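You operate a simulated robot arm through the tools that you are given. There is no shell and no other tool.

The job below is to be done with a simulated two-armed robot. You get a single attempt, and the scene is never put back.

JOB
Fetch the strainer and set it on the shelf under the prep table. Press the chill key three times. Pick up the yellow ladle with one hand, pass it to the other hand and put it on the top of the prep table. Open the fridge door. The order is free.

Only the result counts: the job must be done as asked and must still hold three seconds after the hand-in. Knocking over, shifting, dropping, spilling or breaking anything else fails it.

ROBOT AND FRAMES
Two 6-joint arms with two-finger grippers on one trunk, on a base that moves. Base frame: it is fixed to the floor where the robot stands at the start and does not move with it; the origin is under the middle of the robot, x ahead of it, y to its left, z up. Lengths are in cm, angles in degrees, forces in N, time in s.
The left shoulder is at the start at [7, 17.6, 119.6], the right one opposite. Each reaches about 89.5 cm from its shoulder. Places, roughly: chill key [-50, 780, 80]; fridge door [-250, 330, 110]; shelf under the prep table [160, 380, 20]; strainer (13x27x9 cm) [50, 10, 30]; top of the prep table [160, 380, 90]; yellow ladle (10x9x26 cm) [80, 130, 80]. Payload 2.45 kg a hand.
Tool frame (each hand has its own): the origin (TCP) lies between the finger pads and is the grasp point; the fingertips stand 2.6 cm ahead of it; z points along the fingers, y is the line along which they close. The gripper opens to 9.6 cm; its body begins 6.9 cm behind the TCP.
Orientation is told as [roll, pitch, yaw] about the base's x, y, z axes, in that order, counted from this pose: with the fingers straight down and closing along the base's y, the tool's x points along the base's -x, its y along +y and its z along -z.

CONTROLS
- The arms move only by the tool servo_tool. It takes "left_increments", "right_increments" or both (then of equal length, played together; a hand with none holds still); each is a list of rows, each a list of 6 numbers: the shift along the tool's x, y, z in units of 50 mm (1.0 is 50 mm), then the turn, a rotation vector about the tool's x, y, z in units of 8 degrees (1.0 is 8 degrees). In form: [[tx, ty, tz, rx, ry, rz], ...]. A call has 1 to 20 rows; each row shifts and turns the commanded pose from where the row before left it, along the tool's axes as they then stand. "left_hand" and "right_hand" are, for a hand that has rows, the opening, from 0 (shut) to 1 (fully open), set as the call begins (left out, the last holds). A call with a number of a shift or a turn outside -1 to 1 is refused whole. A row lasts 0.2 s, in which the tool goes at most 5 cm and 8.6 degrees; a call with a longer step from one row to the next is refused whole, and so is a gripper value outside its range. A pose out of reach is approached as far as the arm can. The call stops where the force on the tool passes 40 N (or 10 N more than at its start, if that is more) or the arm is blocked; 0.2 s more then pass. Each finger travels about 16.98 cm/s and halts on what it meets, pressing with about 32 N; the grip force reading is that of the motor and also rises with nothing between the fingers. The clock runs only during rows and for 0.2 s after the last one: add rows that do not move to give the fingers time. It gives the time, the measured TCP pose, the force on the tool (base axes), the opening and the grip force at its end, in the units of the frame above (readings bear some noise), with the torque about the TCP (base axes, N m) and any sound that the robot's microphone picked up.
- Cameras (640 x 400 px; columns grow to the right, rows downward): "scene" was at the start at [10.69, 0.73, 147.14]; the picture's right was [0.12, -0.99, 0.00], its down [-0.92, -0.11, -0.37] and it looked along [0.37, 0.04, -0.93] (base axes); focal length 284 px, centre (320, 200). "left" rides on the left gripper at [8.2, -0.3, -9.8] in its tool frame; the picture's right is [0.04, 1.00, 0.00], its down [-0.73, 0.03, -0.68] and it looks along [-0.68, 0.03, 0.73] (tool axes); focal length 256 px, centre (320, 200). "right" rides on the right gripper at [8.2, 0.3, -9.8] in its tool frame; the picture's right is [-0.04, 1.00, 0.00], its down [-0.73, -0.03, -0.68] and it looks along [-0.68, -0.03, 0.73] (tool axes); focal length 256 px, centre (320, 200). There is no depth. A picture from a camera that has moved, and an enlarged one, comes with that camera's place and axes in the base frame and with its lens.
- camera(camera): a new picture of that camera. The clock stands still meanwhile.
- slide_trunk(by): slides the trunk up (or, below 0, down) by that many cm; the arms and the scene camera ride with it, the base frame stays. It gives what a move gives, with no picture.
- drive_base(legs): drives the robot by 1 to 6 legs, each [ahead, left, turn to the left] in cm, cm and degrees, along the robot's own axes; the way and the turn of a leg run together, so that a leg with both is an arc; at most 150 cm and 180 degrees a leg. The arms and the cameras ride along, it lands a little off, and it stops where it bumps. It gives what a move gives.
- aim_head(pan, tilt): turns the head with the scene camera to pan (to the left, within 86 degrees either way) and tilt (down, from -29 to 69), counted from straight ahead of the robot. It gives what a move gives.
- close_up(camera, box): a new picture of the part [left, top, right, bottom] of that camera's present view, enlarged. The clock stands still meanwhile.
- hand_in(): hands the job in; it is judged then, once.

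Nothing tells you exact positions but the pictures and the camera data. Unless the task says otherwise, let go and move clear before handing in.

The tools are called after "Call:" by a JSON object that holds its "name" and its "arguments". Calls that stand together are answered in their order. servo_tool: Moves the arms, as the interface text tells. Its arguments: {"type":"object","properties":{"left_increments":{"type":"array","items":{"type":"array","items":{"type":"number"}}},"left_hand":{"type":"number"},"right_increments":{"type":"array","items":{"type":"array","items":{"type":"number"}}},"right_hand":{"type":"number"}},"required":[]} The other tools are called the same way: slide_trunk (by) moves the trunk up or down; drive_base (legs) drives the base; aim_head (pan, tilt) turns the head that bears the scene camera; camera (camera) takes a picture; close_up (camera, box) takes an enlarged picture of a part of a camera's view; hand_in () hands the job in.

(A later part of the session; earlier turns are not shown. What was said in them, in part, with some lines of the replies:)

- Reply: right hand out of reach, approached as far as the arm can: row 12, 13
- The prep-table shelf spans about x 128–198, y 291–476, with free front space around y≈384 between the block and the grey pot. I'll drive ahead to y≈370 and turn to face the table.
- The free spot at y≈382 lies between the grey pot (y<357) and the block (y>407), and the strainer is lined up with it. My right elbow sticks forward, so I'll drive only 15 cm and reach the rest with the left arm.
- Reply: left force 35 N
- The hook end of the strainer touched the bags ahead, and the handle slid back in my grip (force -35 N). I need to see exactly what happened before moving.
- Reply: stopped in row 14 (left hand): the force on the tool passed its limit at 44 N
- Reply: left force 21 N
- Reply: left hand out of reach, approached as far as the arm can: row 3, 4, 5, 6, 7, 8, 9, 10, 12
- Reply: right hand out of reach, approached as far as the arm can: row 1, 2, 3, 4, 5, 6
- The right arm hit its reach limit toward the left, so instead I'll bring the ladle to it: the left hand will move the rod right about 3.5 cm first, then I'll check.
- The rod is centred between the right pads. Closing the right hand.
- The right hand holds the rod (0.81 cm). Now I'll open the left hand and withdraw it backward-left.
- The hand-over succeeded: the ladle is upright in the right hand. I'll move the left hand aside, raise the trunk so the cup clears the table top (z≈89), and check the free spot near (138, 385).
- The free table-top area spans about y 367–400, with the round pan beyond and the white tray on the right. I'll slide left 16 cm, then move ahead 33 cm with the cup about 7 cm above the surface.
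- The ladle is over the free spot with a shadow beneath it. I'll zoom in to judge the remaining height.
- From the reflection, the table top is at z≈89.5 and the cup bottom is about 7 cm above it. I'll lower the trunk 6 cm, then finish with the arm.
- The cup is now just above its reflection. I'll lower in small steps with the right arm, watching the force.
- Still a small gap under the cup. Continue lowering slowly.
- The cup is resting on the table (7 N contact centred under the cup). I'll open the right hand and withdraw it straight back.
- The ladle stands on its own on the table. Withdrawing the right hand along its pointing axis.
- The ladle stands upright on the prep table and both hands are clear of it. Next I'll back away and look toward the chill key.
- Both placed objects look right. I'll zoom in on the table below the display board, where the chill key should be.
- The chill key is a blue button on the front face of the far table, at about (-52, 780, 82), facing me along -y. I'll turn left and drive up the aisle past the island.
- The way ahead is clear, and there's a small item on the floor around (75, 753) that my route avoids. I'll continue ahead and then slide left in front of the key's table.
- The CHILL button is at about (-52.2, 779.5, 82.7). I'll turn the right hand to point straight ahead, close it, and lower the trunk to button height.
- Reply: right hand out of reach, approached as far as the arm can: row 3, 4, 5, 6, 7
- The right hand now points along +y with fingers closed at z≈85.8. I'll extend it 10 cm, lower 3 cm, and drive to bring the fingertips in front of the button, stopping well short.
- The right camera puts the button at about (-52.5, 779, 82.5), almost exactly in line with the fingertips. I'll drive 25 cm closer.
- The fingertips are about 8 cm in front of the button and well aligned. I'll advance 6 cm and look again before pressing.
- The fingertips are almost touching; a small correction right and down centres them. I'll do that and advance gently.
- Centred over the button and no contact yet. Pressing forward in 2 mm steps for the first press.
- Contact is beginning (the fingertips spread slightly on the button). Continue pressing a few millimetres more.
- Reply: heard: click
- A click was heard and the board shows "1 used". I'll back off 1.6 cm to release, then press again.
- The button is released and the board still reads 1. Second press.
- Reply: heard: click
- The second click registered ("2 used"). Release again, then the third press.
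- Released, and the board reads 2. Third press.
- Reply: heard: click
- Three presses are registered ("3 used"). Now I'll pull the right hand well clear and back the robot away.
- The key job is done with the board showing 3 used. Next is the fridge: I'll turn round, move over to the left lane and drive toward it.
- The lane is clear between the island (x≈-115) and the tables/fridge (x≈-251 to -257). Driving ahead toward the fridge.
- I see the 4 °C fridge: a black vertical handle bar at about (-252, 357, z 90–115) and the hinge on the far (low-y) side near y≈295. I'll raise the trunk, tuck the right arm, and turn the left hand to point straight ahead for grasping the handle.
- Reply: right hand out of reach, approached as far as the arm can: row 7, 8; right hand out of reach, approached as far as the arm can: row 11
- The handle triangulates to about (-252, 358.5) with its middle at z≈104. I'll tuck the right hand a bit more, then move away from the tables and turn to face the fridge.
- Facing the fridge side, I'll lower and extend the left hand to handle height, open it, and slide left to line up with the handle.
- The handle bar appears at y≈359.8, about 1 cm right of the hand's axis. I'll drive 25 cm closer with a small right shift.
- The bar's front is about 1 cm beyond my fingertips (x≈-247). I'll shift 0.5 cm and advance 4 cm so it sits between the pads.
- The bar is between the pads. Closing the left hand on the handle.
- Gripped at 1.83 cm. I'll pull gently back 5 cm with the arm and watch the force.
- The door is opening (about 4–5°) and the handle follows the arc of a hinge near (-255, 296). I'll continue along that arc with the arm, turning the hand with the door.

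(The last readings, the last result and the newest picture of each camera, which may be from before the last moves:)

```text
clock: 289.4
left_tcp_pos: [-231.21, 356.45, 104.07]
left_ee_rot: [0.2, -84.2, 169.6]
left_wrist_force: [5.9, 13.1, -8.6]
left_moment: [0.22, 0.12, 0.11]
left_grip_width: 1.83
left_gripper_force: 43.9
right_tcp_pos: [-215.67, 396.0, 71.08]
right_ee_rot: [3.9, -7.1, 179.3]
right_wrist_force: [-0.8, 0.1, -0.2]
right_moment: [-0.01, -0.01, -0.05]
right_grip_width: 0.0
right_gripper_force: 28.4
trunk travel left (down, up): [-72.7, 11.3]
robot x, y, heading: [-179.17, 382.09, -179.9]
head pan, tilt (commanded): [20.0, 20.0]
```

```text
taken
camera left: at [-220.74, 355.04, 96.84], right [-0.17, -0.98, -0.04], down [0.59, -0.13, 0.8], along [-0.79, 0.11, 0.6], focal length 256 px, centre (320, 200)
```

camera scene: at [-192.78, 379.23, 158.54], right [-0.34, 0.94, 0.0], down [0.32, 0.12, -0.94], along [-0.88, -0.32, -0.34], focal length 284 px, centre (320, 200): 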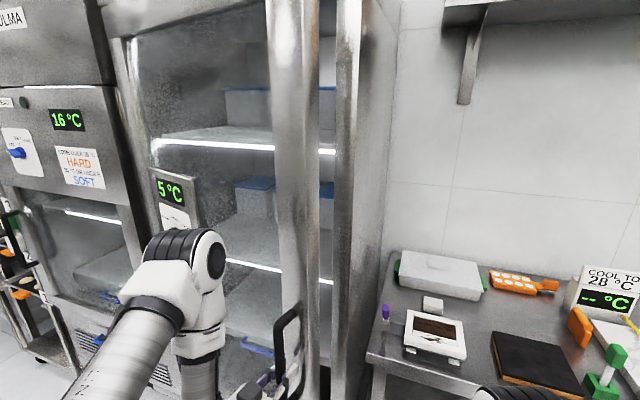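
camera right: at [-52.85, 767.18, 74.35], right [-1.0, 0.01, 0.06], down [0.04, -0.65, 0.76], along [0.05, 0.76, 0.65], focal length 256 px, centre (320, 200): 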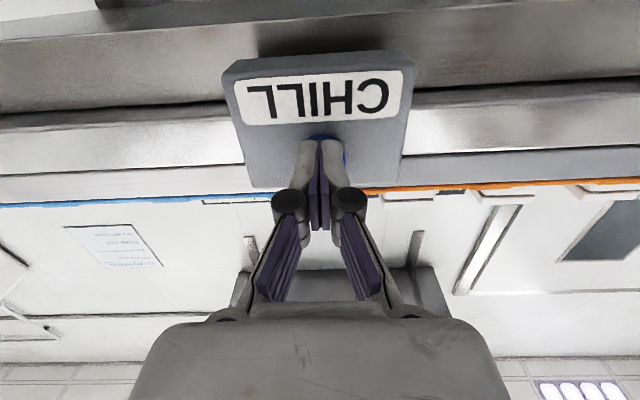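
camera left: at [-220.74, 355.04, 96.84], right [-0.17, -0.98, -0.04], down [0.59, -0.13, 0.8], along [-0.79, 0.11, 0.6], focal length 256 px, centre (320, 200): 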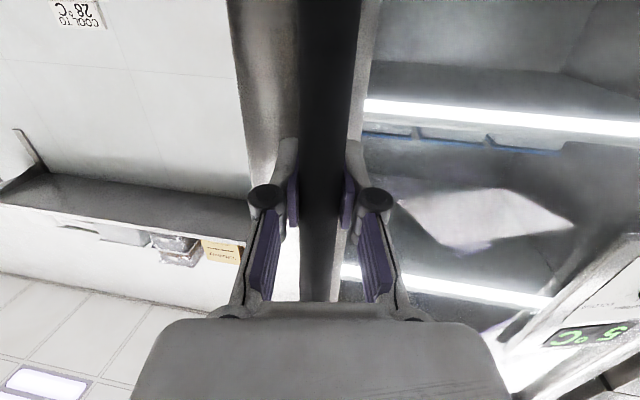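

The door is open about 15° and the grip is good. Now I'll swing the whole robot about the hinge in 5° legs so the hand and handle keep their relation.

Call:
{"name": "drive_base", "arguments": {"legs": [[-7.5, 6.7, -5]]}}

Call:
{"name": "camera", "arguments": {"camera": "left"}}

```text
clock: 290.5
left_tcp_pos: [-227.19, 355.05, 104.02]
left_ee_rot: [-1.0, -84.1, 166.5]
left_wrist_force: [9.7, 17.2, -17.4]
left_moment: [-0.17, 0.27, -0.18]
left_grip_width: 1.83
left_gripper_force: 43.2
right_tcp_pos: [-209.55, 393.03, 71.07]
right_ee_rot: [3.9, -7.3, 175.6]
right_wrist_force: [0.2, 0.6, -0.1]
right_moment: [0.02, 0.07, 0.0]
right_grip_width: 0.0
right_gripper_force: 28.6
trunk travel left (down, up): [-72.7, 11.3]
robot x, y, heading: [-174.05, 377.01, 176.3]
head pan, tilt (commanded): [20.0, 20.0]
stopped in leg 1: the force on the tool passed its limit at 46 N (the readings are from after the stop); the commanded pose is now the measured one
```

```text
taken
camera left: at [-216.91, 352.72, 96.87], right [-0.24, -0.97, -0.04], down [0.57, -0.18, 0.8], along [-0.78, 0.17, 0.6], focal length 256 px, centre (320, 200)
```

left: 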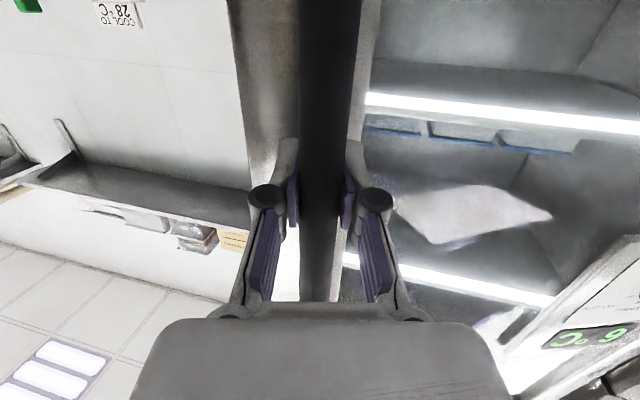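

The swing works, but forces rose to 46 N from small arc mismatches. I'll relax the arm slightly in the direction of the force.

Call:
{"name": "servo_tool", "arguments": {"left_increments": [[0.04, -0.05, 0.0, 0, 0, 0], [0.03, -0.04, 0.0, 0, 0, 0], [0, 0, 0, 0, 0, 0]]}}

Call:
{"name": "camera", "arguments": {"camera": "scene"}}

```text
clock: 291.3
left_tcp_pos: [-227.25, 355.19, 104.06]
left_ee_rot: [0.4, -84.9, 165.7]
left_wrist_force: [-2.4, -8.3, 29.8]
left_moment: [-0.08, -0.29, 0.13]
left_grip_width: 1.81
left_gripper_force: 43.8
right_tcp_pos: [-209.47, 393.06, 71.13]
right_ee_rot: [3.9, -7.3, 175.7]
right_wrist_force: [-1.1, -0.5, -0.2]
right_moment: [-0.02, 0.07, -0.01]
right_grip_width: 0.01
right_gripper_force: 28.3
trunk travel left (down, up): [-72.7, 11.3]
robot x, y, heading: [-173.8, 376.73, 176.6]
head pan, tilt (commanded): [20.0, 20.0]
```

```text
taken
camera scene: at [-187.59, 374.78, 158.62], right [-0.29, 0.96, 0.0], down [0.33, 0.1, -0.94], along [-0.9, -0.27, -0.34], focal length 284 px, centre (320, 200)
```

scene: 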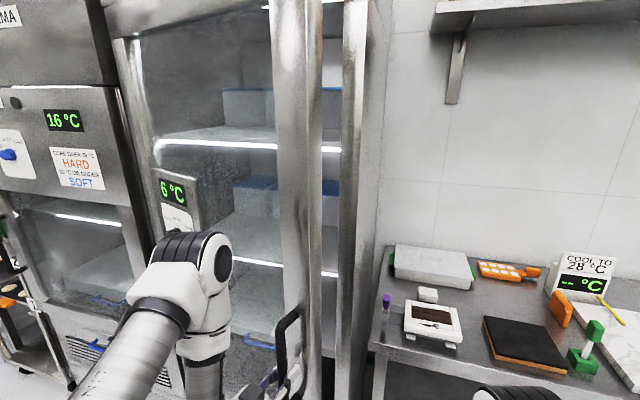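

I'll correct the height by 2 mm and continue about 6° more along the fitted arc (hinge near (-253, 296)) with small arm steps.

Call:
{"name": "servo_tool", "arguments": {"left_increments": [[-0.042, 0, 0, 0, 0, 0], [0.021, 0.043, -0.217, 0.166, 0, 0.0165], [0.021, 0.042, -0.219, 0.166, 0, 0.0165], [0.021, 0.039, -0.22, 0.166, 0, 0.0165], [0.021, 0.036, -0.222, 0.166, 0, 0.0165], [0.021, 0.034, -0.224, 0.166, 0, 0.0165], [0.021, 0.033, -0.226, 0.166, 0, 0.0165]]}}

Call:
{"name": "camera", "arguments": {"camera": "scene"}}

```text
clock: 292.9
left_tcp_pos: [-221.35, 352.15, 104.01]
left_ee_rot: [-1.7, -84.5, 159.6]
left_wrist_force: [-3.7, -8.2, 10.8]
left_moment: [-0.47, -0.86, 0.04]
left_grip_width: 1.77
left_gripper_force: 43.3
right_tcp_pos: [-209.57, 392.93, 71.13]
right_ee_rot: [3.7, -7.2, 175.6]
right_wrist_force: [0.3, 0.0, -0.2]
right_moment: [0.02, 0.0, 0.01]
right_grip_width: 0.0
right_gripper_force: 28.9
trunk travel left (down, up): [-72.7, 11.3]
robot x, y, heading: [-173.91, 376.75, 176.6]
head pan, tilt (commanded): [20.0, 20.0]
```

```text
taken
camera scene: at [-187.7, 374.55, 158.55], right [-0.28, 0.96, 0.0], down [0.33, 0.1, -0.94], along [-0.9, -0.27, -0.34], focal length 284 px, centre (320, 200)
```

scene: 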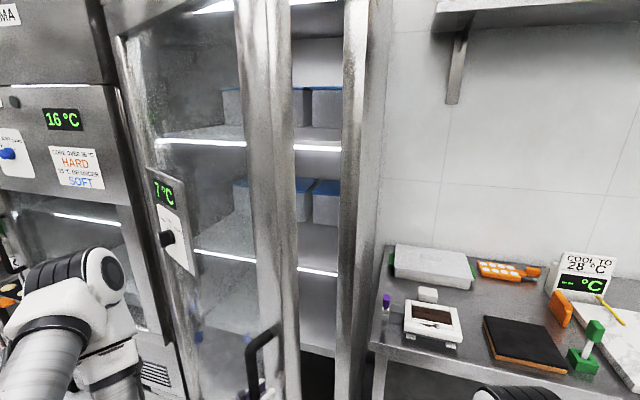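

The door is at about 25° with low forces, so the hinge fit is good. I'll swing the base about the hinge by 4° and see.

Call:
{"name": "drive_base", "arguments": {"legs": [[-5.95, 5.19, -4]]}}

```text
clock: 293.9
left_tcp_pos: [-217.28, 349.84, 103.95]
left_ee_rot: [-1.1, -84.5, 155.1]
left_wrist_force: [-4.2, -7.1, 5.1]
left_moment: [-0.45, -0.11, -0.36]
left_grip_width: 1.83
left_gripper_force: 43.3
right_tcp_pos: [-202.95, 389.67, 70.98]
right_ee_rot: [3.8, -7.2, 171.8]
right_wrist_force: [0.1, -0.3, -0.7]
right_moment: [0.02, 0.02, 0.0]
right_grip_width: 0.0
right_gripper_force: 27.5
trunk travel left (down, up): [-72.7, 11.3]
robot x, y, heading: [-168.14, 371.53, 172.6]
head pan, tilt (commanded): [20.0, 20.0]
```

That went smoothly (about 29° now). Three more 4° swings, each leg checked by the force limit.

Call:
{"name": "drive_base", "arguments": {"legs": [[-5.95, 5.19, -4]]}}

Call:
{"name": "drive_base", "arguments": {"legs": [[-5.95, 5.19, -4]]}}

Call:
{"name": "camera", "arguments": {"camera": "scene"}}

Call:
{"name": "camera", "arguments": {"camera": "left"}}

```text
clock: 295.0
left_tcp_pos: [-213.77, 347.19, 103.95]
left_ee_rot: [-0.9, -84.4, 150.9]
left_wrist_force: [-10.9, -12.2, 8.6]
left_moment: [-0.48, -0.07, -0.41]
left_grip_width: 1.82
left_gripper_force: 43.2
right_tcp_pos: [-196.44, 386.0, 71.09]
right_ee_rot: [3.8, -7.2, 167.6]
right_wrist_force: [0.1, -0.6, 0.2]
right_moment: [0.02, -0.02, 0.01]
right_grip_width: 0.0
right_gripper_force: 28.1
trunk travel left (down, up): [-72.7, 11.3]
robot x, y, heading: [-163.43, 365.15, 168.5]
head pan, tilt (commanded): [20.0, 20.0]
```

```text
clock: 296.1
left_tcp_pos: [-210.57, 344.53, 104.06]
left_ee_rot: [0.0, -84.5, 145.8]
left_wrist_force: [-3.6, -2.7, -5.7]
left_moment: [-0.27, -0.08, -0.35]
left_grip_width: 1.82
left_gripper_force: 43.8
right_tcp_pos: [-190.43, 381.82, 71.12]
right_ee_rot: [3.8, -7.1, 163.6]
right_wrist_force: [0.2, -0.9, -0.1]
right_moment: [0.01, -0.02, 0.01]
right_grip_width: 0.0
right_gripper_force: 28.4
trunk travel left (down, up): [-72.7, 11.3]
robot x, y, heading: [-159.08, 359.15, 164.3]
head pan, tilt (commanded): [20.0, 20.0]
```

```text
taken
camera scene: at [-173.05, 359.35, 158.54], right [-0.08, 1.0, 0.0], down [0.34, 0.03, -0.94], along [-0.94, -0.07, -0.34], focal length 284 px, centre (320, 200)
```

scene: 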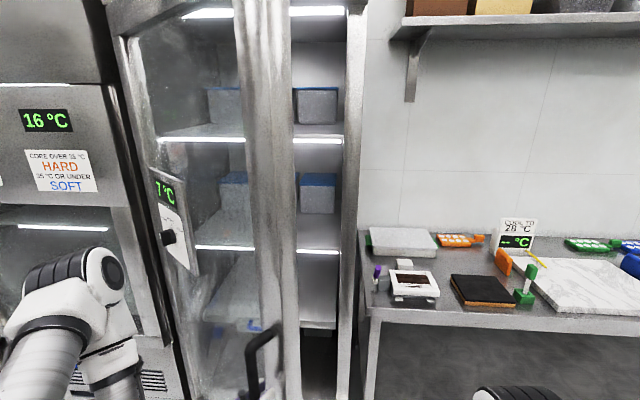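

```text
taken
camera left: at [-201.61, 338.62, 96.76], right [-0.56, -0.83, -0.04], down [0.48, -0.36, 0.8], along [-0.68, 0.42, 0.6], focal length 256 px, centre (320, 200)
```

left: 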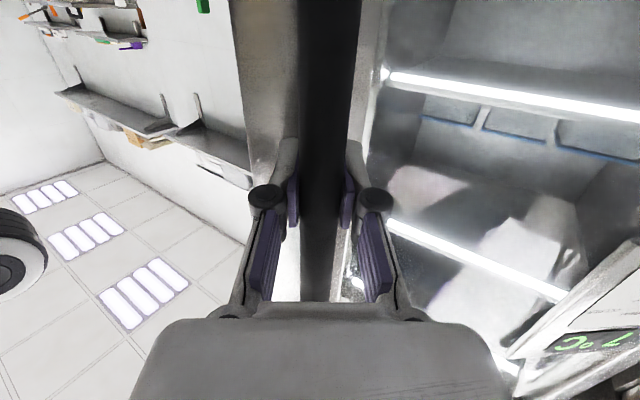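

The door is at about 36° with low forces. I'll continue with two more 4° swings, watching my distance to the island behind.

Call:
{"name": "drive_base", "arguments": {"legs": [[-5.95, 5.19, -4]]}}

Call:
{"name": "drive_base", "arguments": {"legs": [[-5.95, 5.19, -4]]}}

Call:
{"name": "aim_head", "arguments": {"pan": 86, "tilt": 45}}

Call:
{"name": "camera", "arguments": {"camera": "scene"}}

Call:
{"name": "aim_head", "arguments": {"pan": -86, "tilt": 45}}

Call:
{"name": "camera", "arguments": {"camera": "scene"}}

```text
clock: 297.1
left_tcp_pos: [-207.25, 341.24, 103.96]
left_ee_rot: [0.6, -84.3, 141.4]
left_wrist_force: [0.0, 0.2, -6.3]
left_moment: [-0.26, -0.17, -0.32]
left_grip_width: 1.82
left_gripper_force: 42.8
right_tcp_pos: [-184.81, 377.16, 71.11]
right_ee_rot: [3.8, -7.2, 159.8]
right_wrist_force: [0.2, -0.7, -0.2]
right_moment: [-0.02, 0.0, 0.01]
right_grip_width: 0.0
right_gripper_force: 28.8
trunk travel left (down, up): [-72.7, 11.3]
robot x, y, heading: [-155.08, 352.18, 160.6]
head pan, tilt (commanded): [20.0, 20.0]
```

```text
clock: 298.1
left_tcp_pos: [-204.3, 337.92, 104.03]
left_ee_rot: [0.7, -84.5, 137.2]
left_wrist_force: [-7.5, -5.1, 1.5]
left_moment: [-0.43, -0.18, -0.38]
left_grip_width: 1.82
left_gripper_force: 44.0
right_tcp_pos: [-179.46, 372.24, 70.96]
right_ee_rot: [3.8, -7.2, 155.7]
right_wrist_force: [0.2, -1.0, 0.2]
right_moment: [0.02, 0.01, 0.0]
right_grip_width: 0.0
right_gripper_force: 28.1
trunk travel left (down, up): [-72.7, 11.3]
robot x, y, heading: [-151.23, 345.26, 156.6]
head pan, tilt (commanded): [20.0, 20.0]
```

```text
clock: 299.5
left_tcp_pos: [-204.37, 337.89, 103.97]
left_ee_rot: [0.7, -84.3, 137.2]
left_wrist_force: [-6.2, -4.2, -1.7]
left_moment: [0.09, -0.08, -0.07]
left_grip_width: 1.79
left_gripper_force: 43.0
right_tcp_pos: [-179.3, 372.15, 70.98]
right_ee_rot: [3.9, -7.1, 155.7]
right_wrist_force: [-0.2, 0.0, -0.6]
right_moment: [-0.02, 0.0, 0.03]
right_grip_width: 0.0
right_gripper_force: 28.5
trunk travel left (down, up): [-72.7, 11.3]
robot x, y, heading: [-151.14, 345.42, 156.7]
head pan, tilt (commanded): [85.9, 45.0]
```

```text
taken
camera scene: at [-159.63, 339.81, 154.67], right [-0.89, 0.46, 0.0], down [0.33, 0.63, -0.71], along [-0.33, -0.63, -0.71], focal length 284 px, centre (320, 200)
```

scene: 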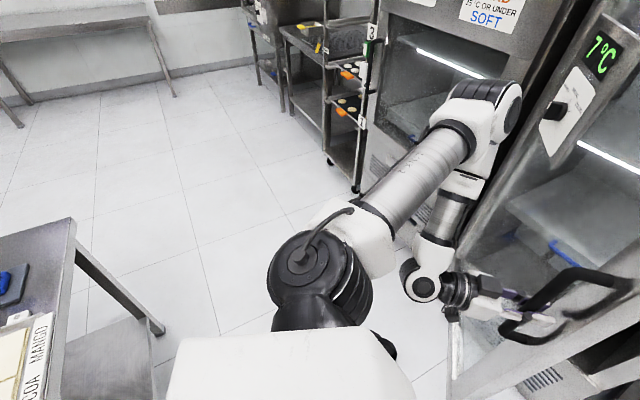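

```text
clock: 302.1
left_tcp_pos: [-204.36, 337.92, 103.95]
left_ee_rot: [0.8, -84.4, 137.2]
left_wrist_force: [-7.4, -5.6, 3.4]
left_moment: [0.05, -0.04, -0.09]
left_grip_width: 1.81
left_gripper_force: 43.7
right_tcp_pos: [-179.29, 372.24, 71.04]
right_ee_rot: [3.9, -7.3, 155.7]
right_wrist_force: [0.2, 0.1, 0.6]
right_moment: [0.0, 0.01, 0.0]
right_grip_width: 0.01
right_gripper_force: 28.6
trunk travel left (down, up): [-72.7, 11.3]
robot x, y, heading: [-151.19, 344.95, 156.4]
head pan, tilt (commanded): [-85.9, 45.0]
```

```text
taken
camera scene: at [-153.18, 354.68, 154.69], right [0.94, -0.33, 0.0], down [-0.23, -0.67, -0.71], along [0.23, 0.67, -0.71], focal length 284 px, centre (320, 200)
```

scene: 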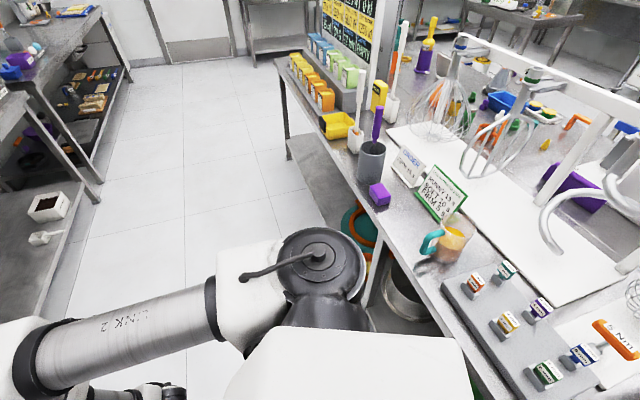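

The door is at about 44°, and the island is roughly 10 cm behind my base. I'll do two more small swings, then switch to pushing the door from inside.

Call:
{"name": "drive_base", "arguments": {"legs": [[-5.95, 5.19, -4]]}}

Call:
{"name": "drive_base", "arguments": {"legs": [[-5.95, 5.19, -4]]}}

Call:
{"name": "aim_head", "arguments": {"pan": 30, "tilt": 30}}

Call:
{"name": "camera", "arguments": {"camera": "scene"}}

```text
clock: 303.2
left_tcp_pos: [-201.82, 334.48, 104.02]
left_ee_rot: [0.6, -84.5, 133.2]
left_wrist_force: [-14.2, -9.5, 8.4]
left_moment: [-0.44, -0.09, -0.46]
left_grip_width: 1.83
left_gripper_force: 43.7
right_tcp_pos: [-174.29, 367.03, 71.13]
right_ee_rot: [3.7, -7.2, 151.9]
right_wrist_force: [0.4, 0.2, -0.1]
right_moment: [0.04, -0.02, 0.0]
right_grip_width: 0.01
right_gripper_force: 28.3
trunk travel left (down, up): [-72.7, 11.3]
robot x, y, heading: [-147.89, 338.08, 152.4]
head pan, tilt (commanded): [-85.9, 45.0]
```

```text
clock: 304.2
left_tcp_pos: [-199.24, 330.81, 104.01]
left_ee_rot: [1.1, -84.4, 128.8]
left_wrist_force: [-15.6, -8.8, 3.9]
left_moment: [-0.38, -0.1, -0.44]
left_grip_width: 1.86
left_gripper_force: 43.5
right_tcp_pos: [-169.7, 361.48, 71.1]
right_ee_rot: [3.8, -7.2, 147.9]
right_wrist_force: [0.6, -0.6, 0.4]
right_moment: [0.03, -0.01, -0.03]
right_grip_width: 0.0
right_gripper_force: 28.4
trunk travel left (down, up): [-72.7, 11.3]
robot x, y, heading: [-145.3, 331.16, 148.7]
head pan, tilt (commanded): [-85.9, 45.0]
```

```text
clock: 306.2
left_tcp_pos: [-199.29, 330.7, 103.91]
left_ee_rot: [1.4, -84.5, 128.6]
left_wrist_force: [-15.0, -7.4, 0.3]
left_moment: [-0.01, -0.21, -0.12]
left_grip_width: 1.79
left_gripper_force: 43.3
right_tcp_pos: [-169.65, 361.28, 71.0]
right_ee_rot: [3.7, -7.2, 147.8]
right_wrist_force: [-0.7, 0.2, 0.8]
right_moment: [-0.02, 0.0, -0.01]
right_grip_width: 0.03
right_gripper_force: 28.2
trunk travel left (down, up): [-72.7, 11.3]
robot x, y, heading: [-145.29, 330.56, 148.9]
head pan, tilt (commanded): [30.0, 30.0]
```

```text
taken
camera scene: at [-159.04, 333.23, 156.92], right [0.02, 1.0, 0.0], down [0.5, -0.01, -0.86], along [-0.86, 0.02, -0.5], focal length 284 px, centre (320, 200)
```

scene: 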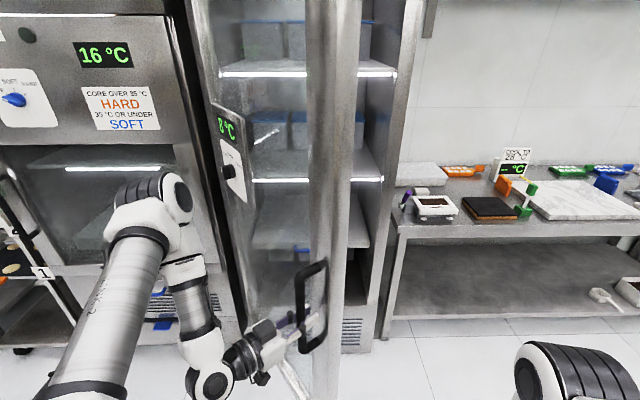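

The door is at about 52°, but backing further would bring me against the island. I'll instead rotate the base around the handle (hand stays put), which moves me away from the island, then continue the swing.

Call:
{"name": "drive_base", "arguments": {"legs": [[-2.43, 4.04, -5]]}}

Call:
{"name": "servo_tool", "arguments": {"left_increments": [[0, 0, 0, -0.31, 0, -0.03], [0, 0, 0, -0.31, 0, -0.03], [0, 0, 0, 0, 0, 0]]}}

Call:
{"name": "camera", "arguments": {"camera": "left"}}

```text
clock: 307.1
left_tcp_pos: [-199.27, 330.88, 104.01]
left_ee_rot: [2.0, -84.5, 122.8]
left_wrist_force: [-7.1, -3.8, -4.7]
left_moment: [0.4, 0.19, -0.4]
left_grip_width: 1.83
left_gripper_force: 43.7
right_tcp_pos: [-167.16, 358.67, 70.97]
right_ee_rot: [3.8, -7.1, 142.7]
right_wrist_force: [-0.1, -0.1, 0.4]
right_moment: [-0.01, 0.01, -0.01]
right_grip_width: 0.0
right_gripper_force: 28.6
trunk travel left (down, up): [-72.7, 11.3]
robot x, y, heading: [-145.79, 326.1, 143.7]
head pan, tilt (commanded): [30.0, 30.0]
```

```text
clock: 307.9
left_tcp_pos: [-199.28, 330.94, 104.02]
left_ee_rot: [3.4, -84.9, 126.6]
left_wrist_force: [-3.7, -1.6, 22.0]
left_moment: [-0.15, -0.65, -0.03]
left_grip_width: 1.8
left_gripper_force: 43.7
left hand out of reach, approached as far as the arm can: row 2
right_tcp_pos: [-166.99, 358.76, 71.2]
right_ee_rot: [3.9, -7.3, 142.7]
right_wrist_force: [-0.5, 0.6, -1.2]
right_moment: [0.02, 0.01, 0.03]
right_grip_width: 0.0
right_gripper_force: 28.6
trunk travel left (down, up): [-72.7, 11.3]
robot x, y, heading: [-145.98, 326.25, 143.5]
head pan, tilt (commanded): [30.0, 30.0]
```

```text
taken
camera left: at [-192.45, 322.94, 96.68], right [-0.76, -0.64, -0.03], down [0.37, -0.49, 0.79], along [-0.53, 0.59, 0.61], focal length 256 px, centre (320, 200)
```

left: 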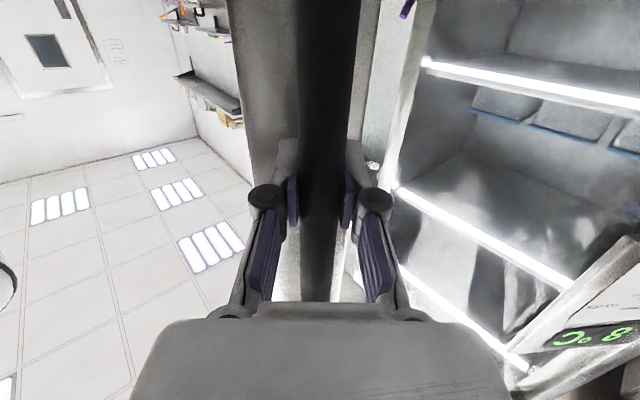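

Rotating around the handle works with little force. One more 5° of that, then I'll look at the clearance of my left elbow to the door before swinging further.

Call:
{"name": "drive_base", "arguments": {"legs": [[-2.43, 4.04, -5]]}}

Call:
{"name": "aim_head", "arguments": {"pan": 60, "tilt": 40}}

Call:
{"name": "camera", "arguments": {"camera": "scene"}}

```text
clock: 308.8
left_tcp_pos: [-199.39, 331.04, 103.91]
left_ee_rot: [4.0, -84.7, 120.7]
left_wrist_force: [2.8, 1.9, 17.5]
left_moment: [0.4, -0.07, -0.27]
left_grip_width: 1.82
left_gripper_force: 43.9
right_tcp_pos: [-164.54, 355.85, 71.03]
right_ee_rot: [3.9, -7.3, 137.6]
right_wrist_force: [0.5, 0.1, -0.5]
right_moment: [0.02, 0.02, -0.02]
right_grip_width: 0.01
right_gripper_force: 28.3
trunk travel left (down, up): [-72.7, 11.3]
robot x, y, heading: [-146.65, 320.61, 138.4]
head pan, tilt (commanded): [30.0, 30.0]
```

```text
clock: 309.8
left_tcp_pos: [-199.39, 330.98, 103.87]
left_ee_rot: [3.8, -84.7, 120.9]
left_wrist_force: [3.9, 3.6, 7.0]
left_moment: [1.0, 0.17, 0.0]
left_grip_width: 1.83
left_gripper_force: 43.6
right_tcp_pos: [-164.68, 355.88, 71.16]
right_ee_rot: [3.9, -7.2, 137.6]
right_wrist_force: [-0.4, -0.6, 0.4]
right_moment: [-0.01, -0.01, -0.03]
right_grip_width: 0.0
right_gripper_force: 28.2
trunk travel left (down, up): [-72.7, 11.3]
robot x, y, heading: [-146.32, 320.76, 138.4]
head pan, tilt (commanded): [60.0, 40.0]
```

```text
taken
camera scene: at [-158.0, 321.85, 155.43], right [-0.32, 0.95, 0.0], down [0.61, 0.2, -0.77], along [-0.73, -0.24, -0.64], focal length 284 px, centre (320, 200)
```

scene: 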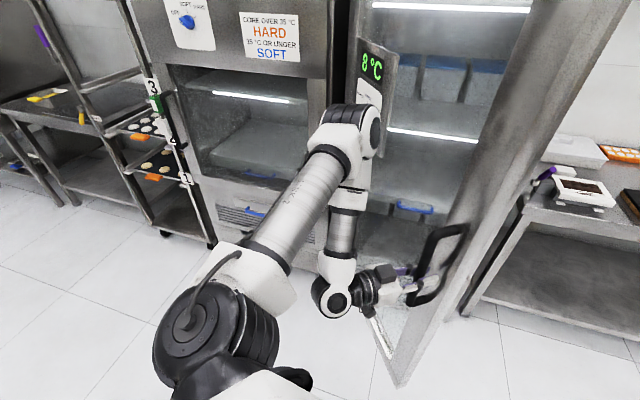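

My elbow is near the door's outer face, but a rigid swing about the hinge keeps that distance unchanged. I'll continue with 4° swings, checking the force each time.

Call:
{"name": "drive_base", "arguments": {"legs": [[-6.25, 4.43, -4]]}}

Call:
{"name": "drive_base", "arguments": {"legs": [[-6.25, 4.43, -4]]}}

Call:
{"name": "camera", "arguments": {"camera": "scene"}}

```text
clock: 310.8
left_tcp_pos: [-197.19, 326.94, 103.84]
left_ee_rot: [3.8, -84.8, 117.1]
left_wrist_force: [0.7, 1.1, 7.4]
left_moment: [0.27, -0.04, -0.32]
left_grip_width: 1.82
left_gripper_force: 43.6
right_tcp_pos: [-160.69, 349.2, 71.1]
right_ee_rot: [3.9, -7.3, 133.9]
right_wrist_force: [0.1, -0.6, 0.0]
right_moment: [0.04, 0.01, 0.0]
right_grip_width: 0.01
right_gripper_force: 28.3
trunk travel left (down, up): [-72.7, 11.3]
robot x, y, heading: [-144.56, 313.34, 134.7]
head pan, tilt (commanded): [60.0, 40.0]
```

```text
clock: 311.8
left_tcp_pos: [-195.4, 323.06, 103.83]
left_ee_rot: [2.7, -84.8, 113.8]
left_wrist_force: [-14.0, -5.4, 15.9]
left_moment: [0.25, 0.12, -0.4]
left_grip_width: 1.79
left_gripper_force: 43.1
right_tcp_pos: [-157.42, 342.74, 71.18]
right_ee_rot: [3.8, -7.3, 129.4]
right_wrist_force: [-0.4, -0.6, -0.2]
right_moment: [0.05, 0.0, -0.01]
right_grip_width: 0.01
right_gripper_force: 28.5
trunk travel left (down, up): [-72.7, 11.3]
robot x, y, heading: [-144.0, 305.65, 130.2]
head pan, tilt (commanded): [60.0, 40.0]
```

```text
taken
camera scene: at [-155.71, 308.11, 155.43], right [-0.18, 0.98, 0.0], down [0.63, 0.12, -0.77], along [-0.75, -0.14, -0.64], focal length 284 px, centre (320, 200)
```

scene: 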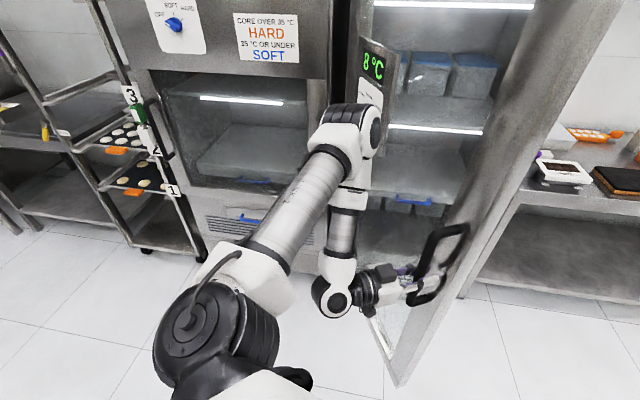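

The door is at about 60°. Three more swings.

Call:
{"name": "drive_base", "arguments": {"legs": [[-6.25, 4.43, -4]]}}

Call:
{"name": "drive_base", "arguments": {"legs": [[-6.25, 4.43, -4]]}}

Call:
{"name": "drive_base", "arguments": {"legs": [[-6.25, 4.43, -4]]}}

Call:
{"name": "camera", "arguments": {"camera": "scene"}}

```text
clock: 312.9
left_tcp_pos: [-193.77, 319.0, 103.84]
left_ee_rot: [2.6, -84.9, 110.1]
left_wrist_force: [-21.4, -7.8, 14.3]
left_moment: [0.35, 0.2, -0.41]
left_grip_width: 1.82
left_gripper_force: 43.7
right_tcp_pos: [-154.47, 336.0, 71.15]
right_ee_rot: [3.8, -7.3, 125.5]
right_wrist_force: [0.2, -0.6, 0.4]
right_moment: [-0.01, 0.0, 0.01]
right_grip_width: 0.0
right_gripper_force: 28.6
trunk travel left (down, up): [-72.7, 11.3]
robot x, y, heading: [-143.65, 298.38, 126.5]
head pan, tilt (commanded): [60.0, 40.0]
```

```text
clock: 314.3
left_tcp_pos: [-192.35, 314.68, 103.86]
left_ee_rot: [4.5, -84.9, 105.1]
left_wrist_force: [-11.5, -3.7, -1.6]
left_moment: [0.88, -0.13, 0.22]
left_grip_width: 1.83
left_gripper_force: 43.7
right_tcp_pos: [-151.8, 329.01, 71.01]
right_ee_rot: [3.7, -7.0, 121.8]
right_wrist_force: [0.6, 0.2, 0.6]
right_moment: [-0.02, -0.02, 0.01]
right_grip_width: 0.0
right_gripper_force: 28.4
trunk travel left (down, up): [-72.7, 11.3]
robot x, y, heading: [-143.62, 290.66, 122.7]
head pan, tilt (commanded): [60.0, 40.0]
stopped in leg 1: the force on the tool passed its limit at 44 N (the readings are from after the stop); the commanded pose is now the measured one
```

```text
clock: 315.7
left_tcp_pos: [-191.21, 310.54, 103.84]
left_ee_rot: [5.4, -85.3, 100.3]
left_wrist_force: [-15.8, -2.9, -1.8]
left_moment: [0.46, -0.32, 0.2]
left_grip_width: 1.82
left_gripper_force: 42.9
right_tcp_pos: [-149.55, 321.8, 71.0]
right_ee_rot: [3.8, -7.1, 117.6]
right_wrist_force: [1.1, 0.0, 0.0]
right_moment: [-0.01, -0.01, 0.01]
right_grip_width: 0.0
right_gripper_force: 28.4
trunk travel left (down, up): [-72.7, 11.3]
robot x, y, heading: [-144.32, 282.93, 118.7]
head pan, tilt (commanded): [60.0, 40.0]
stopped in leg 1: the force on the tool passed its limit at 45 N (the readings are from after the stop); the commanded pose is now the measured one
```

```text
taken
camera scene: at [-155.37, 287.73, 155.37], right [0.03, 1.0, 0.0], down [0.64, -0.02, -0.76], along [-0.76, 0.02, -0.64], focal length 284 px, centre (320, 200)
```

scene: 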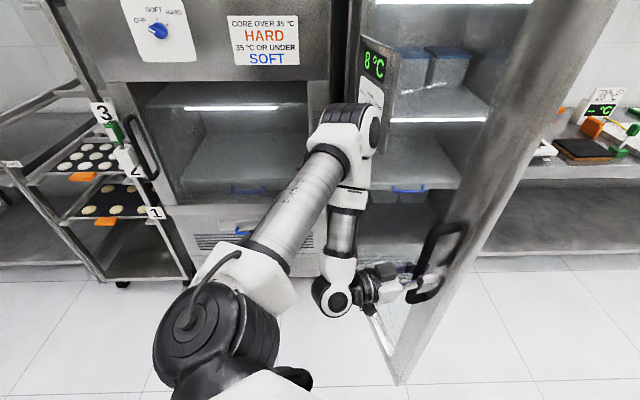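

The door is at about 72°. I'll relax the arm a few millimetres toward the hinge side and then make two final swings.

Call:
{"name": "servo_tool", "arguments": {"left_increments": [[0, 0.035, 0.01, 0, 0, 0], [0, 0.035, 0.01, 0, 0, 0], [0, 0, 0, 0, 0, 0]]}}

Call:
{"name": "drive_base", "arguments": {"legs": [[-6.26, 4.5, -4]]}}

Call:
{"name": "drive_base", "arguments": {"legs": [[-6.26, 4.5, -4]]}}

Call:
{"name": "camera", "arguments": {"camera": "scene"}}

```text
clock: 316.5
left_tcp_pos: [-191.44, 310.53, 103.81]
left_ee_rot: [4.7, -84.9, 100.5]
left_wrist_force: [2.6, 0.3, -22.9]
left_moment: [0.68, -0.39, -0.07]
left_grip_width: 1.78
left_gripper_force: 43.6
right_tcp_pos: [-149.57, 321.88, 71.11]
right_ee_rot: [3.7, -7.1, 117.6]
right_wrist_force: [-0.5, 0.4, -0.2]
right_moment: [0.02, 0.02, 0.0]
right_grip_width: 0.0
right_gripper_force: 29.1
trunk travel left (down, up): [-72.7, 11.3]
robot x, y, heading: [-144.19, 282.76, 118.6]
head pan, tilt (commanded): [60.0, 40.0]
```

```text
clock: 317.5
left_tcp_pos: [-190.72, 306.11, 103.91]
left_ee_rot: [5.6, -85.1, 95.9]
left_wrist_force: [5.8, 0.9, -26.4]
left_moment: [0.38, -0.31, -0.2]
left_grip_width: 1.79
left_gripper_force: 43.7
right_tcp_pos: [-148.08, 314.54, 70.96]
right_ee_rot: [3.8, -7.3, 113.6]
right_wrist_force: [-1.0, -0.1, 0.8]
right_moment: [0.03, 0.02, 0.01]
right_grip_width: 0.02
right_gripper_force: 28.6
trunk travel left (down, up): [-72.7, 11.3]
robot x, y, heading: [-145.7, 275.27, 114.3]
head pan, tilt (commanded): [60.0, 40.0]
```

```text
clock: 318.6
left_tcp_pos: [-190.45, 301.75, 103.89]
left_ee_rot: [5.8, -85.1, 91.5]
left_wrist_force: [-0.6, 0.1, -13.2]
left_moment: [0.5, -0.29, -0.32]
left_grip_width: 1.83
left_gripper_force: 43.5
right_tcp_pos: [-147.37, 307.09, 71.08]
right_ee_rot: [3.8, -7.1, 109.7]
right_wrist_force: [-0.5, 0.7, -0.5]
right_moment: [0.0, 0.0, -0.01]
right_grip_width: 0.02
right_gripper_force: 28.5
trunk travel left (down, up): [-72.7, 11.3]
robot x, y, heading: [-147.01, 267.87, 110.6]
head pan, tilt (commanded): [60.0, 40.0]
```

```text
taken
camera scene: at [-157.6, 274.13, 155.4], right [0.16, 0.99, 0.0], down [0.64, -0.11, -0.77], along [-0.76, 0.12, -0.64], focal length 284 px, centre (320, 200)
```

scene: 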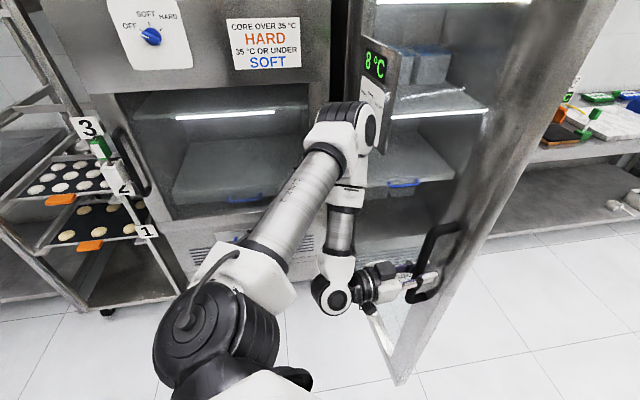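

The door is at about 80° with low side forces. Two more swings to bring it close to 90°.

Call:
{"name": "drive_base", "arguments": {"legs": [[-6.26, 4.5, -4]]}}

Call:
{"name": "drive_base", "arguments": {"legs": [[-6.26, 4.5, -4]]}}

Call:
{"name": "camera", "arguments": {"camera": "scene"}}

Call:
{"name": "camera", "arguments": {"camera": "left"}}

```text
clock: 319.6
left_tcp_pos: [-190.48, 297.54, 103.91]
left_ee_rot: [5.6, -85.2, 87.6]
left_wrist_force: [-9.0, -0.2, -3.8]
left_moment: [0.54, -0.32, -0.38]
left_grip_width: 1.8
left_gripper_force: 43.8
right_tcp_pos: [-147.0, 299.77, 71.07]
right_ee_rot: [3.7, -7.2, 105.5]
right_wrist_force: [0.3, 0.1, 0.0]
right_moment: [0.01, 0.01, 0.0]
right_grip_width: 0.0
right_gripper_force: 28.3
trunk travel left (down, up): [-72.7, 11.3]
robot x, y, heading: [-149.86, 261.07, 106.5]
head pan, tilt (commanded): [60.0, 40.0]
```

```text
clock: 320.7
left_tcp_pos: [-190.7, 293.03, 104.01]
left_ee_rot: [5.0, -85.4, 84.3]
left_wrist_force: [-27.3, 2.9, 8.8]
left_moment: [0.47, -0.34, -0.47]
left_grip_width: 1.82
left_gripper_force: 43.6
right_tcp_pos: [-146.98, 292.26, 71.11]
right_ee_rot: [3.6, -7.4, 101.5]
right_wrist_force: [0.5, -0.4, -0.7]
right_moment: [0.0, -0.01, 0.03]
right_grip_width: 0.02
right_gripper_force: 28.9
trunk travel left (down, up): [-72.7, 11.3]
robot x, y, heading: [-152.37, 253.49, 102.1]
head pan, tilt (commanded): [60.0, 40.0]
```

```text
taken
camera scene: at [-162.28, 260.97, 155.4], right [0.3, 0.95, 0.0], down [0.62, -0.19, -0.76], along [-0.73, 0.23, -0.65], focal length 284 px, centre (320, 200)
```

scene: 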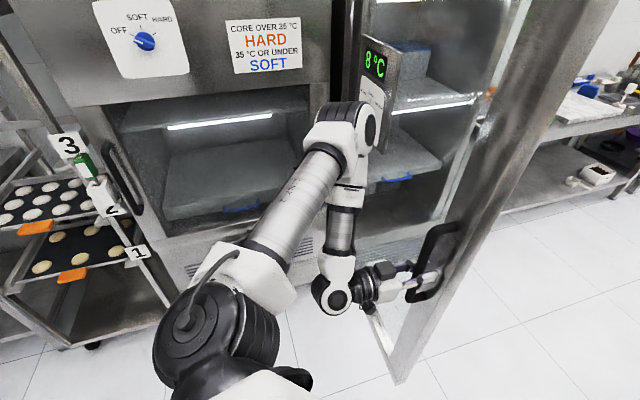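

```text
taken
camera left: at [-190.6, 282.48, 96.54], right [-1.0, 0.01, -0.03], down [-0.03, -0.62, 0.79], along [-0.01, 0.79, 0.62], focal length 256 px, centre (320, 200)
```

left: 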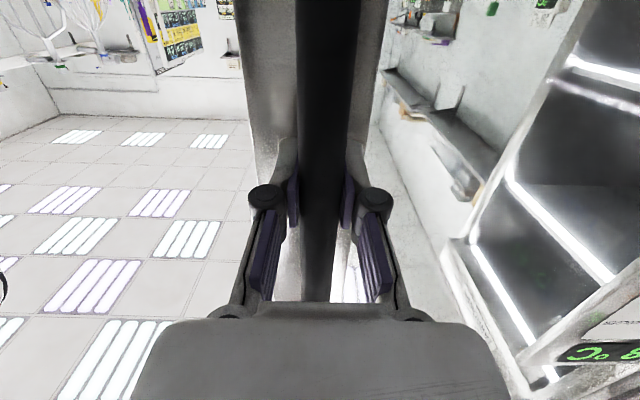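

The door is at about 88°. I'll relax the side force, open the left hand fully, and back straight away from the handle.

Call:
{"name": "servo_tool", "arguments": {"left_increments": [[0, 0.04, 0, 0, 0, 0], [0, 0, 0, 0, 0, 0]]}}

Call:
{"name": "servo_tool", "arguments": {"left_increments": [[0, 0, 0, 0, 0, 0], [0, 0, 0, 0, 0, 0], [0, 0, 0, 0, 0, 0], [0, 0, 0, 0, 0, 0]], "left_hand": 1}}

Call:
{"name": "camera", "arguments": {"camera": "left"}}

Call:
{"name": "camera", "arguments": {"camera": "scene"}}

```text
clock: 321.3
left_tcp_pos: [-190.55, 293.14, 103.89]
left_ee_rot: [6.6, -85.2, 82.6]
left_wrist_force: [-4.2, 0.3, -12.1]
left_moment: [0.67, -0.57, -0.09]
left_grip_width: 1.83
left_gripper_force: 43.8
right_tcp_pos: [-146.91, 292.34, 71.04]
right_ee_rot: [3.8, -7.3, 101.4]
right_wrist_force: [-0.8, -0.1, -0.5]
right_moment: [0.04, 0.0, 0.02]
right_grip_width: 0.01
right_gripper_force: 28.6
trunk travel left (down, up): [-72.7, 11.3]
robot x, y, heading: [-152.3, 253.62, 102.4]
head pan, tilt (commanded): [60.0, 40.0]
```

```text
clock: 322.3
left_tcp_pos: [-190.5, 293.04, 104.21]
left_ee_rot: [7.9, -85.3, 81.4]
left_wrist_force: [0.3, -0.2, 0.8]
left_moment: [-0.01, -0.02, -0.03]
left_grip_width: 9.58
left_gripper_force: 0.2
right_tcp_pos: [-146.89, 292.25, 71.09]
right_ee_rot: [3.8, -7.3, 101.3]
right_wrist_force: [-0.3, 0.0, 0.4]
right_moment: [0.01, 0.0, -0.01]
right_grip_width: 0.01
right_gripper_force: 28.5
trunk travel left (down, up): [-72.7, 11.3]
robot x, y, heading: [-152.36, 253.76, 102.2]
head pan, tilt (commanded): [60.0, 40.0]
```

```text
taken
camera left: at [-190.48, 282.59, 96.68], right [-1.0, 0.01, -0.03], down [-0.03, -0.62, 0.79], along [-0.01, 0.79, 0.62], focal length 256 px, centre (320, 200)
```

left: 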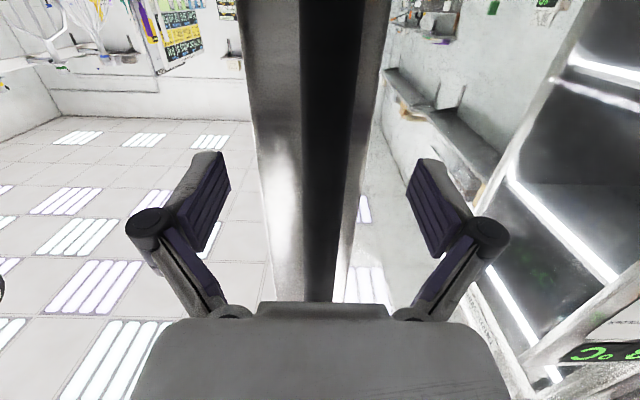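

```text
taken
camera scene: at [-161.67, 261.04, 155.41], right [0.3, 0.95, 0.0], down [0.61, -0.2, -0.77], along [-0.73, 0.23, -0.64], focal length 284 px, centre (320, 200)
```

scene: 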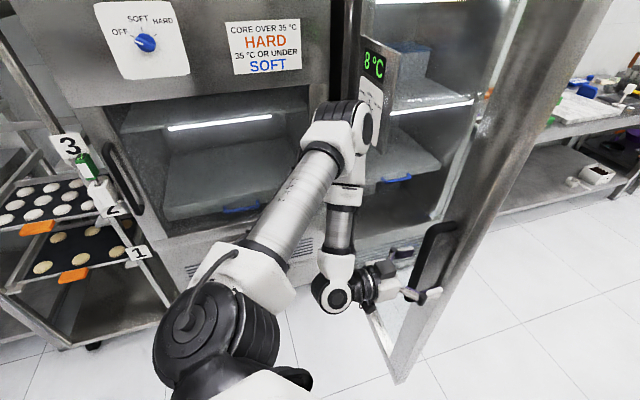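

The handle is free between the open fingers and the door stays open. Backing straight out.

Call:
{"name": "drive_base", "arguments": {"legs": [[-13.7, 2.9, 0]]}}

Call:
{"name": "camera", "arguments": {"camera": "left"}}

Call:
{"name": "camera", "arguments": {"camera": "scene"}}

```text
clock: 323.6
left_tcp_pos: [-190.39, 279.44, 104.15]
left_ee_rot: [8.0, -85.3, 81.1]
left_wrist_force: [-0.9, -0.2, 0.4]
left_moment: [0.02, -0.04, 0.03]
left_grip_width: 9.59
left_gripper_force: 0.0
right_tcp_pos: [-146.77, 278.42, 70.99]
right_ee_rot: [3.8, -7.2, 101.3]
right_wrist_force: [-0.6, -0.7, -1.0]
right_moment: [-0.01, 0.01, -0.03]
right_grip_width: 0.0
right_gripper_force: 28.6
trunk travel left (down, up): [-72.7, 11.3]
robot x, y, heading: [-152.35, 239.18, 102.4]
head pan, tilt (commanded): [60.0, 40.0]
```

```text
taken
camera left: at [-190.35, 268.92, 96.66], right [-1.0, 0.01, -0.03], down [-0.03, -0.62, 0.79], along [-0.01, 0.79, 0.62], focal length 256 px, centre (320, 200)
```

left: 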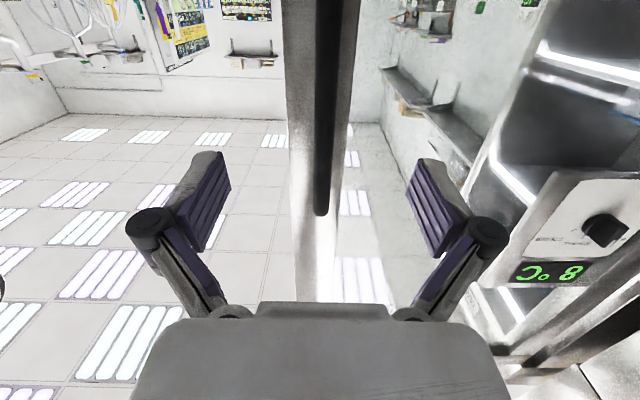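

```text
taken
camera scene: at [-161.6, 247.33, 155.4], right [0.31, 0.95, 0.0], down [0.61, -0.2, -0.77], along [-0.73, 0.23, -0.64], focal length 284 px, centre (320, 200)
```

scene: 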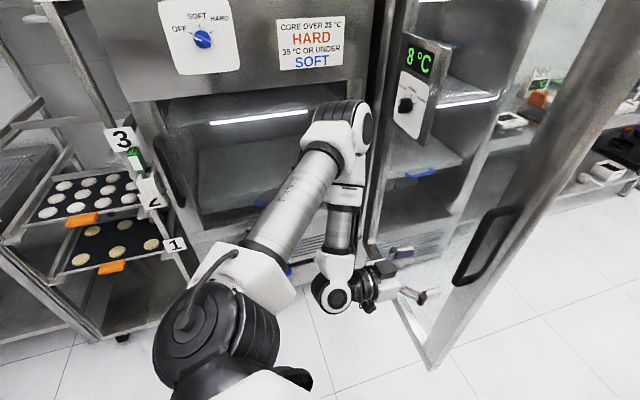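

The fridge door stays open at nearly 90°. I'll back off a bit more, then take final looks at the door, the prep table and the board.

Call:
{"name": "drive_base", "arguments": {"legs": [[-14, 2, 0]]}}

Call:
{"name": "aim_head", "arguments": {"pan": 25, "tilt": 10}}

Call:
{"name": "camera", "arguments": {"camera": "scene"}}

Call:
{"name": "aim_head", "arguments": {"pan": -60, "tilt": 15}}

Call:
{"name": "camera", "arguments": {"camera": "scene"}}

```text
clock: 324.9
left_tcp_pos: [-189.19, 265.45, 104.1]
left_ee_rot: [8.1, -85.2, 81.0]
left_wrist_force: [-1.0, -0.3, -0.4]
left_moment: [0.03, -0.02, 0.02]
left_grip_width: 9.59
left_gripper_force: 0.1
right_tcp_pos: [-145.64, 264.32, 71.07]
right_ee_rot: [4.0, -7.3, 101.1]
right_wrist_force: [0.6, -0.1, -0.1]
right_moment: [0.01, -0.01, 0.01]
right_grip_width: 0.02
right_gripper_force: 28.7
trunk travel left (down, up): [-72.7, 11.3]
robot x, y, heading: [-151.33, 225.36, 101.9]
head pan, tilt (commanded): [60.0, 40.0]
```

```text
clock: 325.9
left_tcp_pos: [-189.32, 265.31, 104.02]
left_ee_rot: [8.2, -85.3, 80.9]
left_wrist_force: [0.1, -0.3, 0.4]
left_moment: [-0.04, -0.02, 0.0]
left_grip_width: 9.58
left_gripper_force: 0.1
right_tcp_pos: [-145.59, 264.23, 71.12]
right_ee_rot: [3.9, -7.3, 101.2]
right_wrist_force: [-0.8, 0.4, -0.3]
right_moment: [0.03, -0.01, -0.01]
right_grip_width: 0.0
right_gripper_force: 28.8
trunk travel left (down, up): [-72.7, 11.3]
robot x, y, heading: [-151.69, 225.57, 101.9]
head pan, tilt (commanded): [25.0, 10.0]
```

```text
taken
camera scene: at [-158.11, 237.89, 160.16], right [0.8, 0.6, 0.0], down [0.11, -0.14, -0.98], along [-0.59, 0.78, -0.17], focal length 284 px, centre (320, 200)
```

scene: 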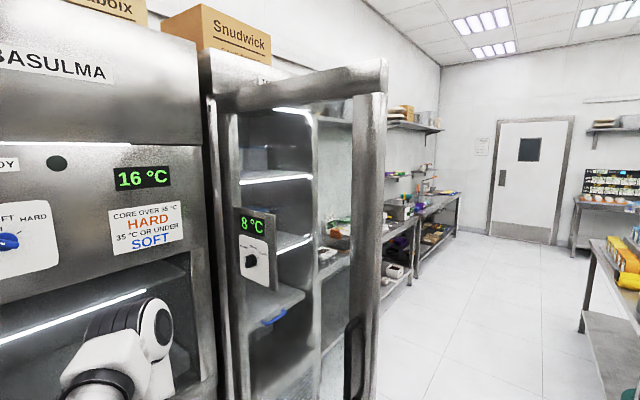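

```text
clock: 327.5
left_tcp_pos: [-189.4, 265.27, 104.09]
left_ee_rot: [8.1, -85.3, 80.8]
left_wrist_force: [0.8, 0.2, -0.1]
left_moment: [0.0, 0.04, 0.02]
left_grip_width: 9.6
left_gripper_force: 0.0
right_tcp_pos: [-145.5, 264.24, 71.04]
right_ee_rot: [3.9, -7.3, 101.1]
right_wrist_force: [-0.1, 0.2, 1.3]
right_moment: [0.02, 0.04, -0.01]
right_grip_width: 0.0
right_gripper_force: 28.5
trunk travel left (down, up): [-72.7, 11.3]
robot x, y, heading: [-150.99, 225.28, 101.9]
head pan, tilt (commanded): [-60.0, 15.0]
```

```text
taken
camera scene: at [-145.55, 236.71, 159.36], right [0.67, -0.74, 0.0], down [-0.19, -0.17, -0.97], along [0.72, 0.65, -0.26], focal length 284 px, centre (320, 200)
```

scene: 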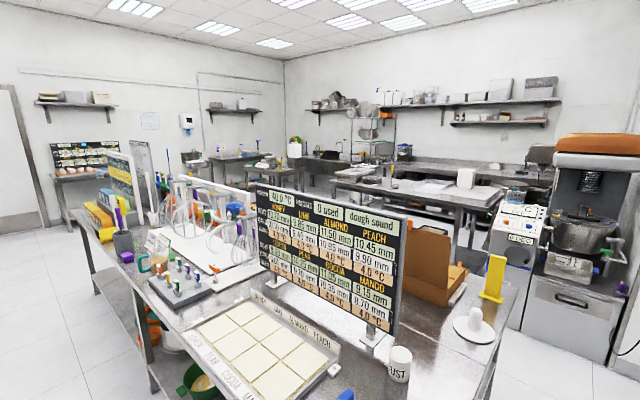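

The door is still wide open. I'll zoom in on the prep table and the board for a final check from here.

Call:
{"name": "close_up", "arguments": {"camera": "scene", "box": [310, 130, 500, 250]}}

Call:
{"name": "close_up", "arguments": {"camera": "scene", "box": [40, 130, 140, 195]}}

Call:
{"name": "aim_head", "arguments": {"pan": 25, "tilt": 25}}

Call:
{"name": "camera", "arguments": {"camera": "scene"}}

```text
3.33 times, centred on (405, 190) of scene
camera zoom: at [-145.55, 236.71, 159.36], right [0.67, -0.74, 0.0], down [-0.19, -0.17, -0.97], along [0.72, 0.65, -0.26], focal length 945 px, centre (37, 233)
```

zoom: 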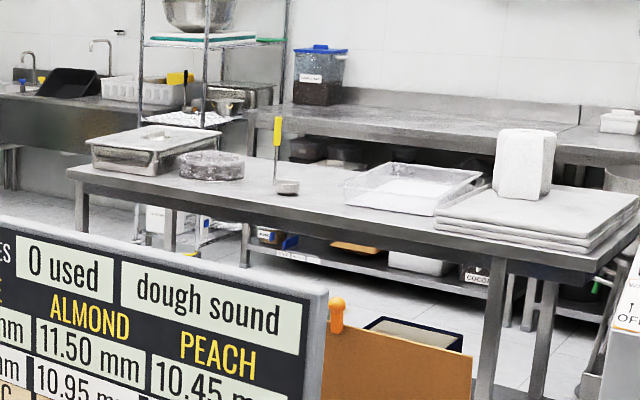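

```text
6.15 times, centred on (90, 162) of scene
camera zoom: at [-145.55, 236.71, 159.36], right [0.67, -0.74, 0.0], down [-0.19, -0.17, -0.97], along [0.72, 0.65, -0.26], focal length 1744 px, centre (1735, 431)
```

zoom: 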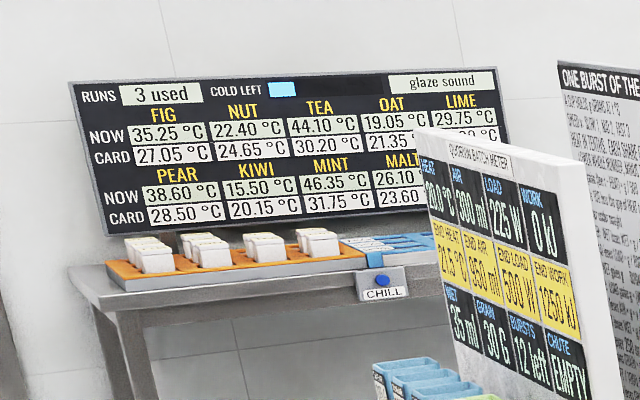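

```text
clock: 329.1
left_tcp_pos: [-189.32, 265.35, 104.01]
left_ee_rot: [8.1, -85.4, 80.8]
left_wrist_force: [0.0, 0.3, -0.8]
left_moment: [-0.02, 0.01, -0.01]
left_grip_width: 9.58
left_gripper_force: 0.1
right_tcp_pos: [-145.61, 264.32, 71.05]
right_ee_rot: [3.9, -7.2, 101.1]
right_wrist_force: [0.0, 0.3, -0.5]
right_moment: [0.0, 0.0, -0.02]
right_grip_width: 0.0
right_gripper_force: 28.3
trunk travel left (down, up): [-72.7, 11.3]
robot x, y, heading: [-151.53, 225.31, 102.2]
head pan, tilt (commanded): [25.0, 25.0]
```

```text
taken
camera scene: at [-158.03, 237.79, 157.74], right [0.8, 0.6, 0.0], down [0.25, -0.34, -0.91], along [-0.55, 0.72, -0.42], focal length 284 px, centre (320, 200)
```

scene: 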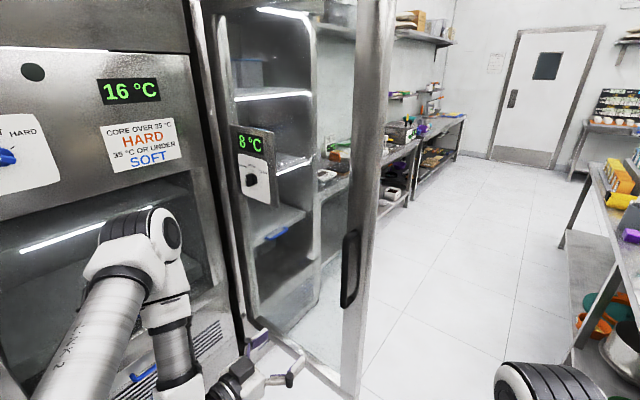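

Everything checks out from here:
- **Ladle:** it stands on top of the prep table, after being passed from the left hand to the right.
- **Chill key:** the board reads "3 used".
- **Fridge:** the door is open at close to 90° and holding.
- **Strainer:** it can't be seen from here, but it was resting level on the shelf under the prep table when I last saw it.

Both hands are clear, so I'm handing in.

Call:
{"name": "hand_in", "arguments": {}}

```text
The job is handed in.
```

I've handed in the job with all four parts done as far as I could see; no verdict came back.

- **Strainer:** it is on the shelf under the prep table, level and with its contents still inside. I saw this when I left the table. It was out of view in my final check.
- **Chill key:** I pressed it three times. Each press gave a click, and the board reads "3 used".
- **Ladle:** the left hand picked it up and passed it to the right hand. It now stands upright on top of the prep table.
- **Fridge door:** it is open at close to 90° and stayed there after I let go.

**Possible problem:** while I was placing the strainer, its far end pressed against the bags on that shelf with about 35 N. The strainer slid back in my grip, and the bags looked unmoved in the pictures. From those I can't rule out a shift of up to about 1 cm.
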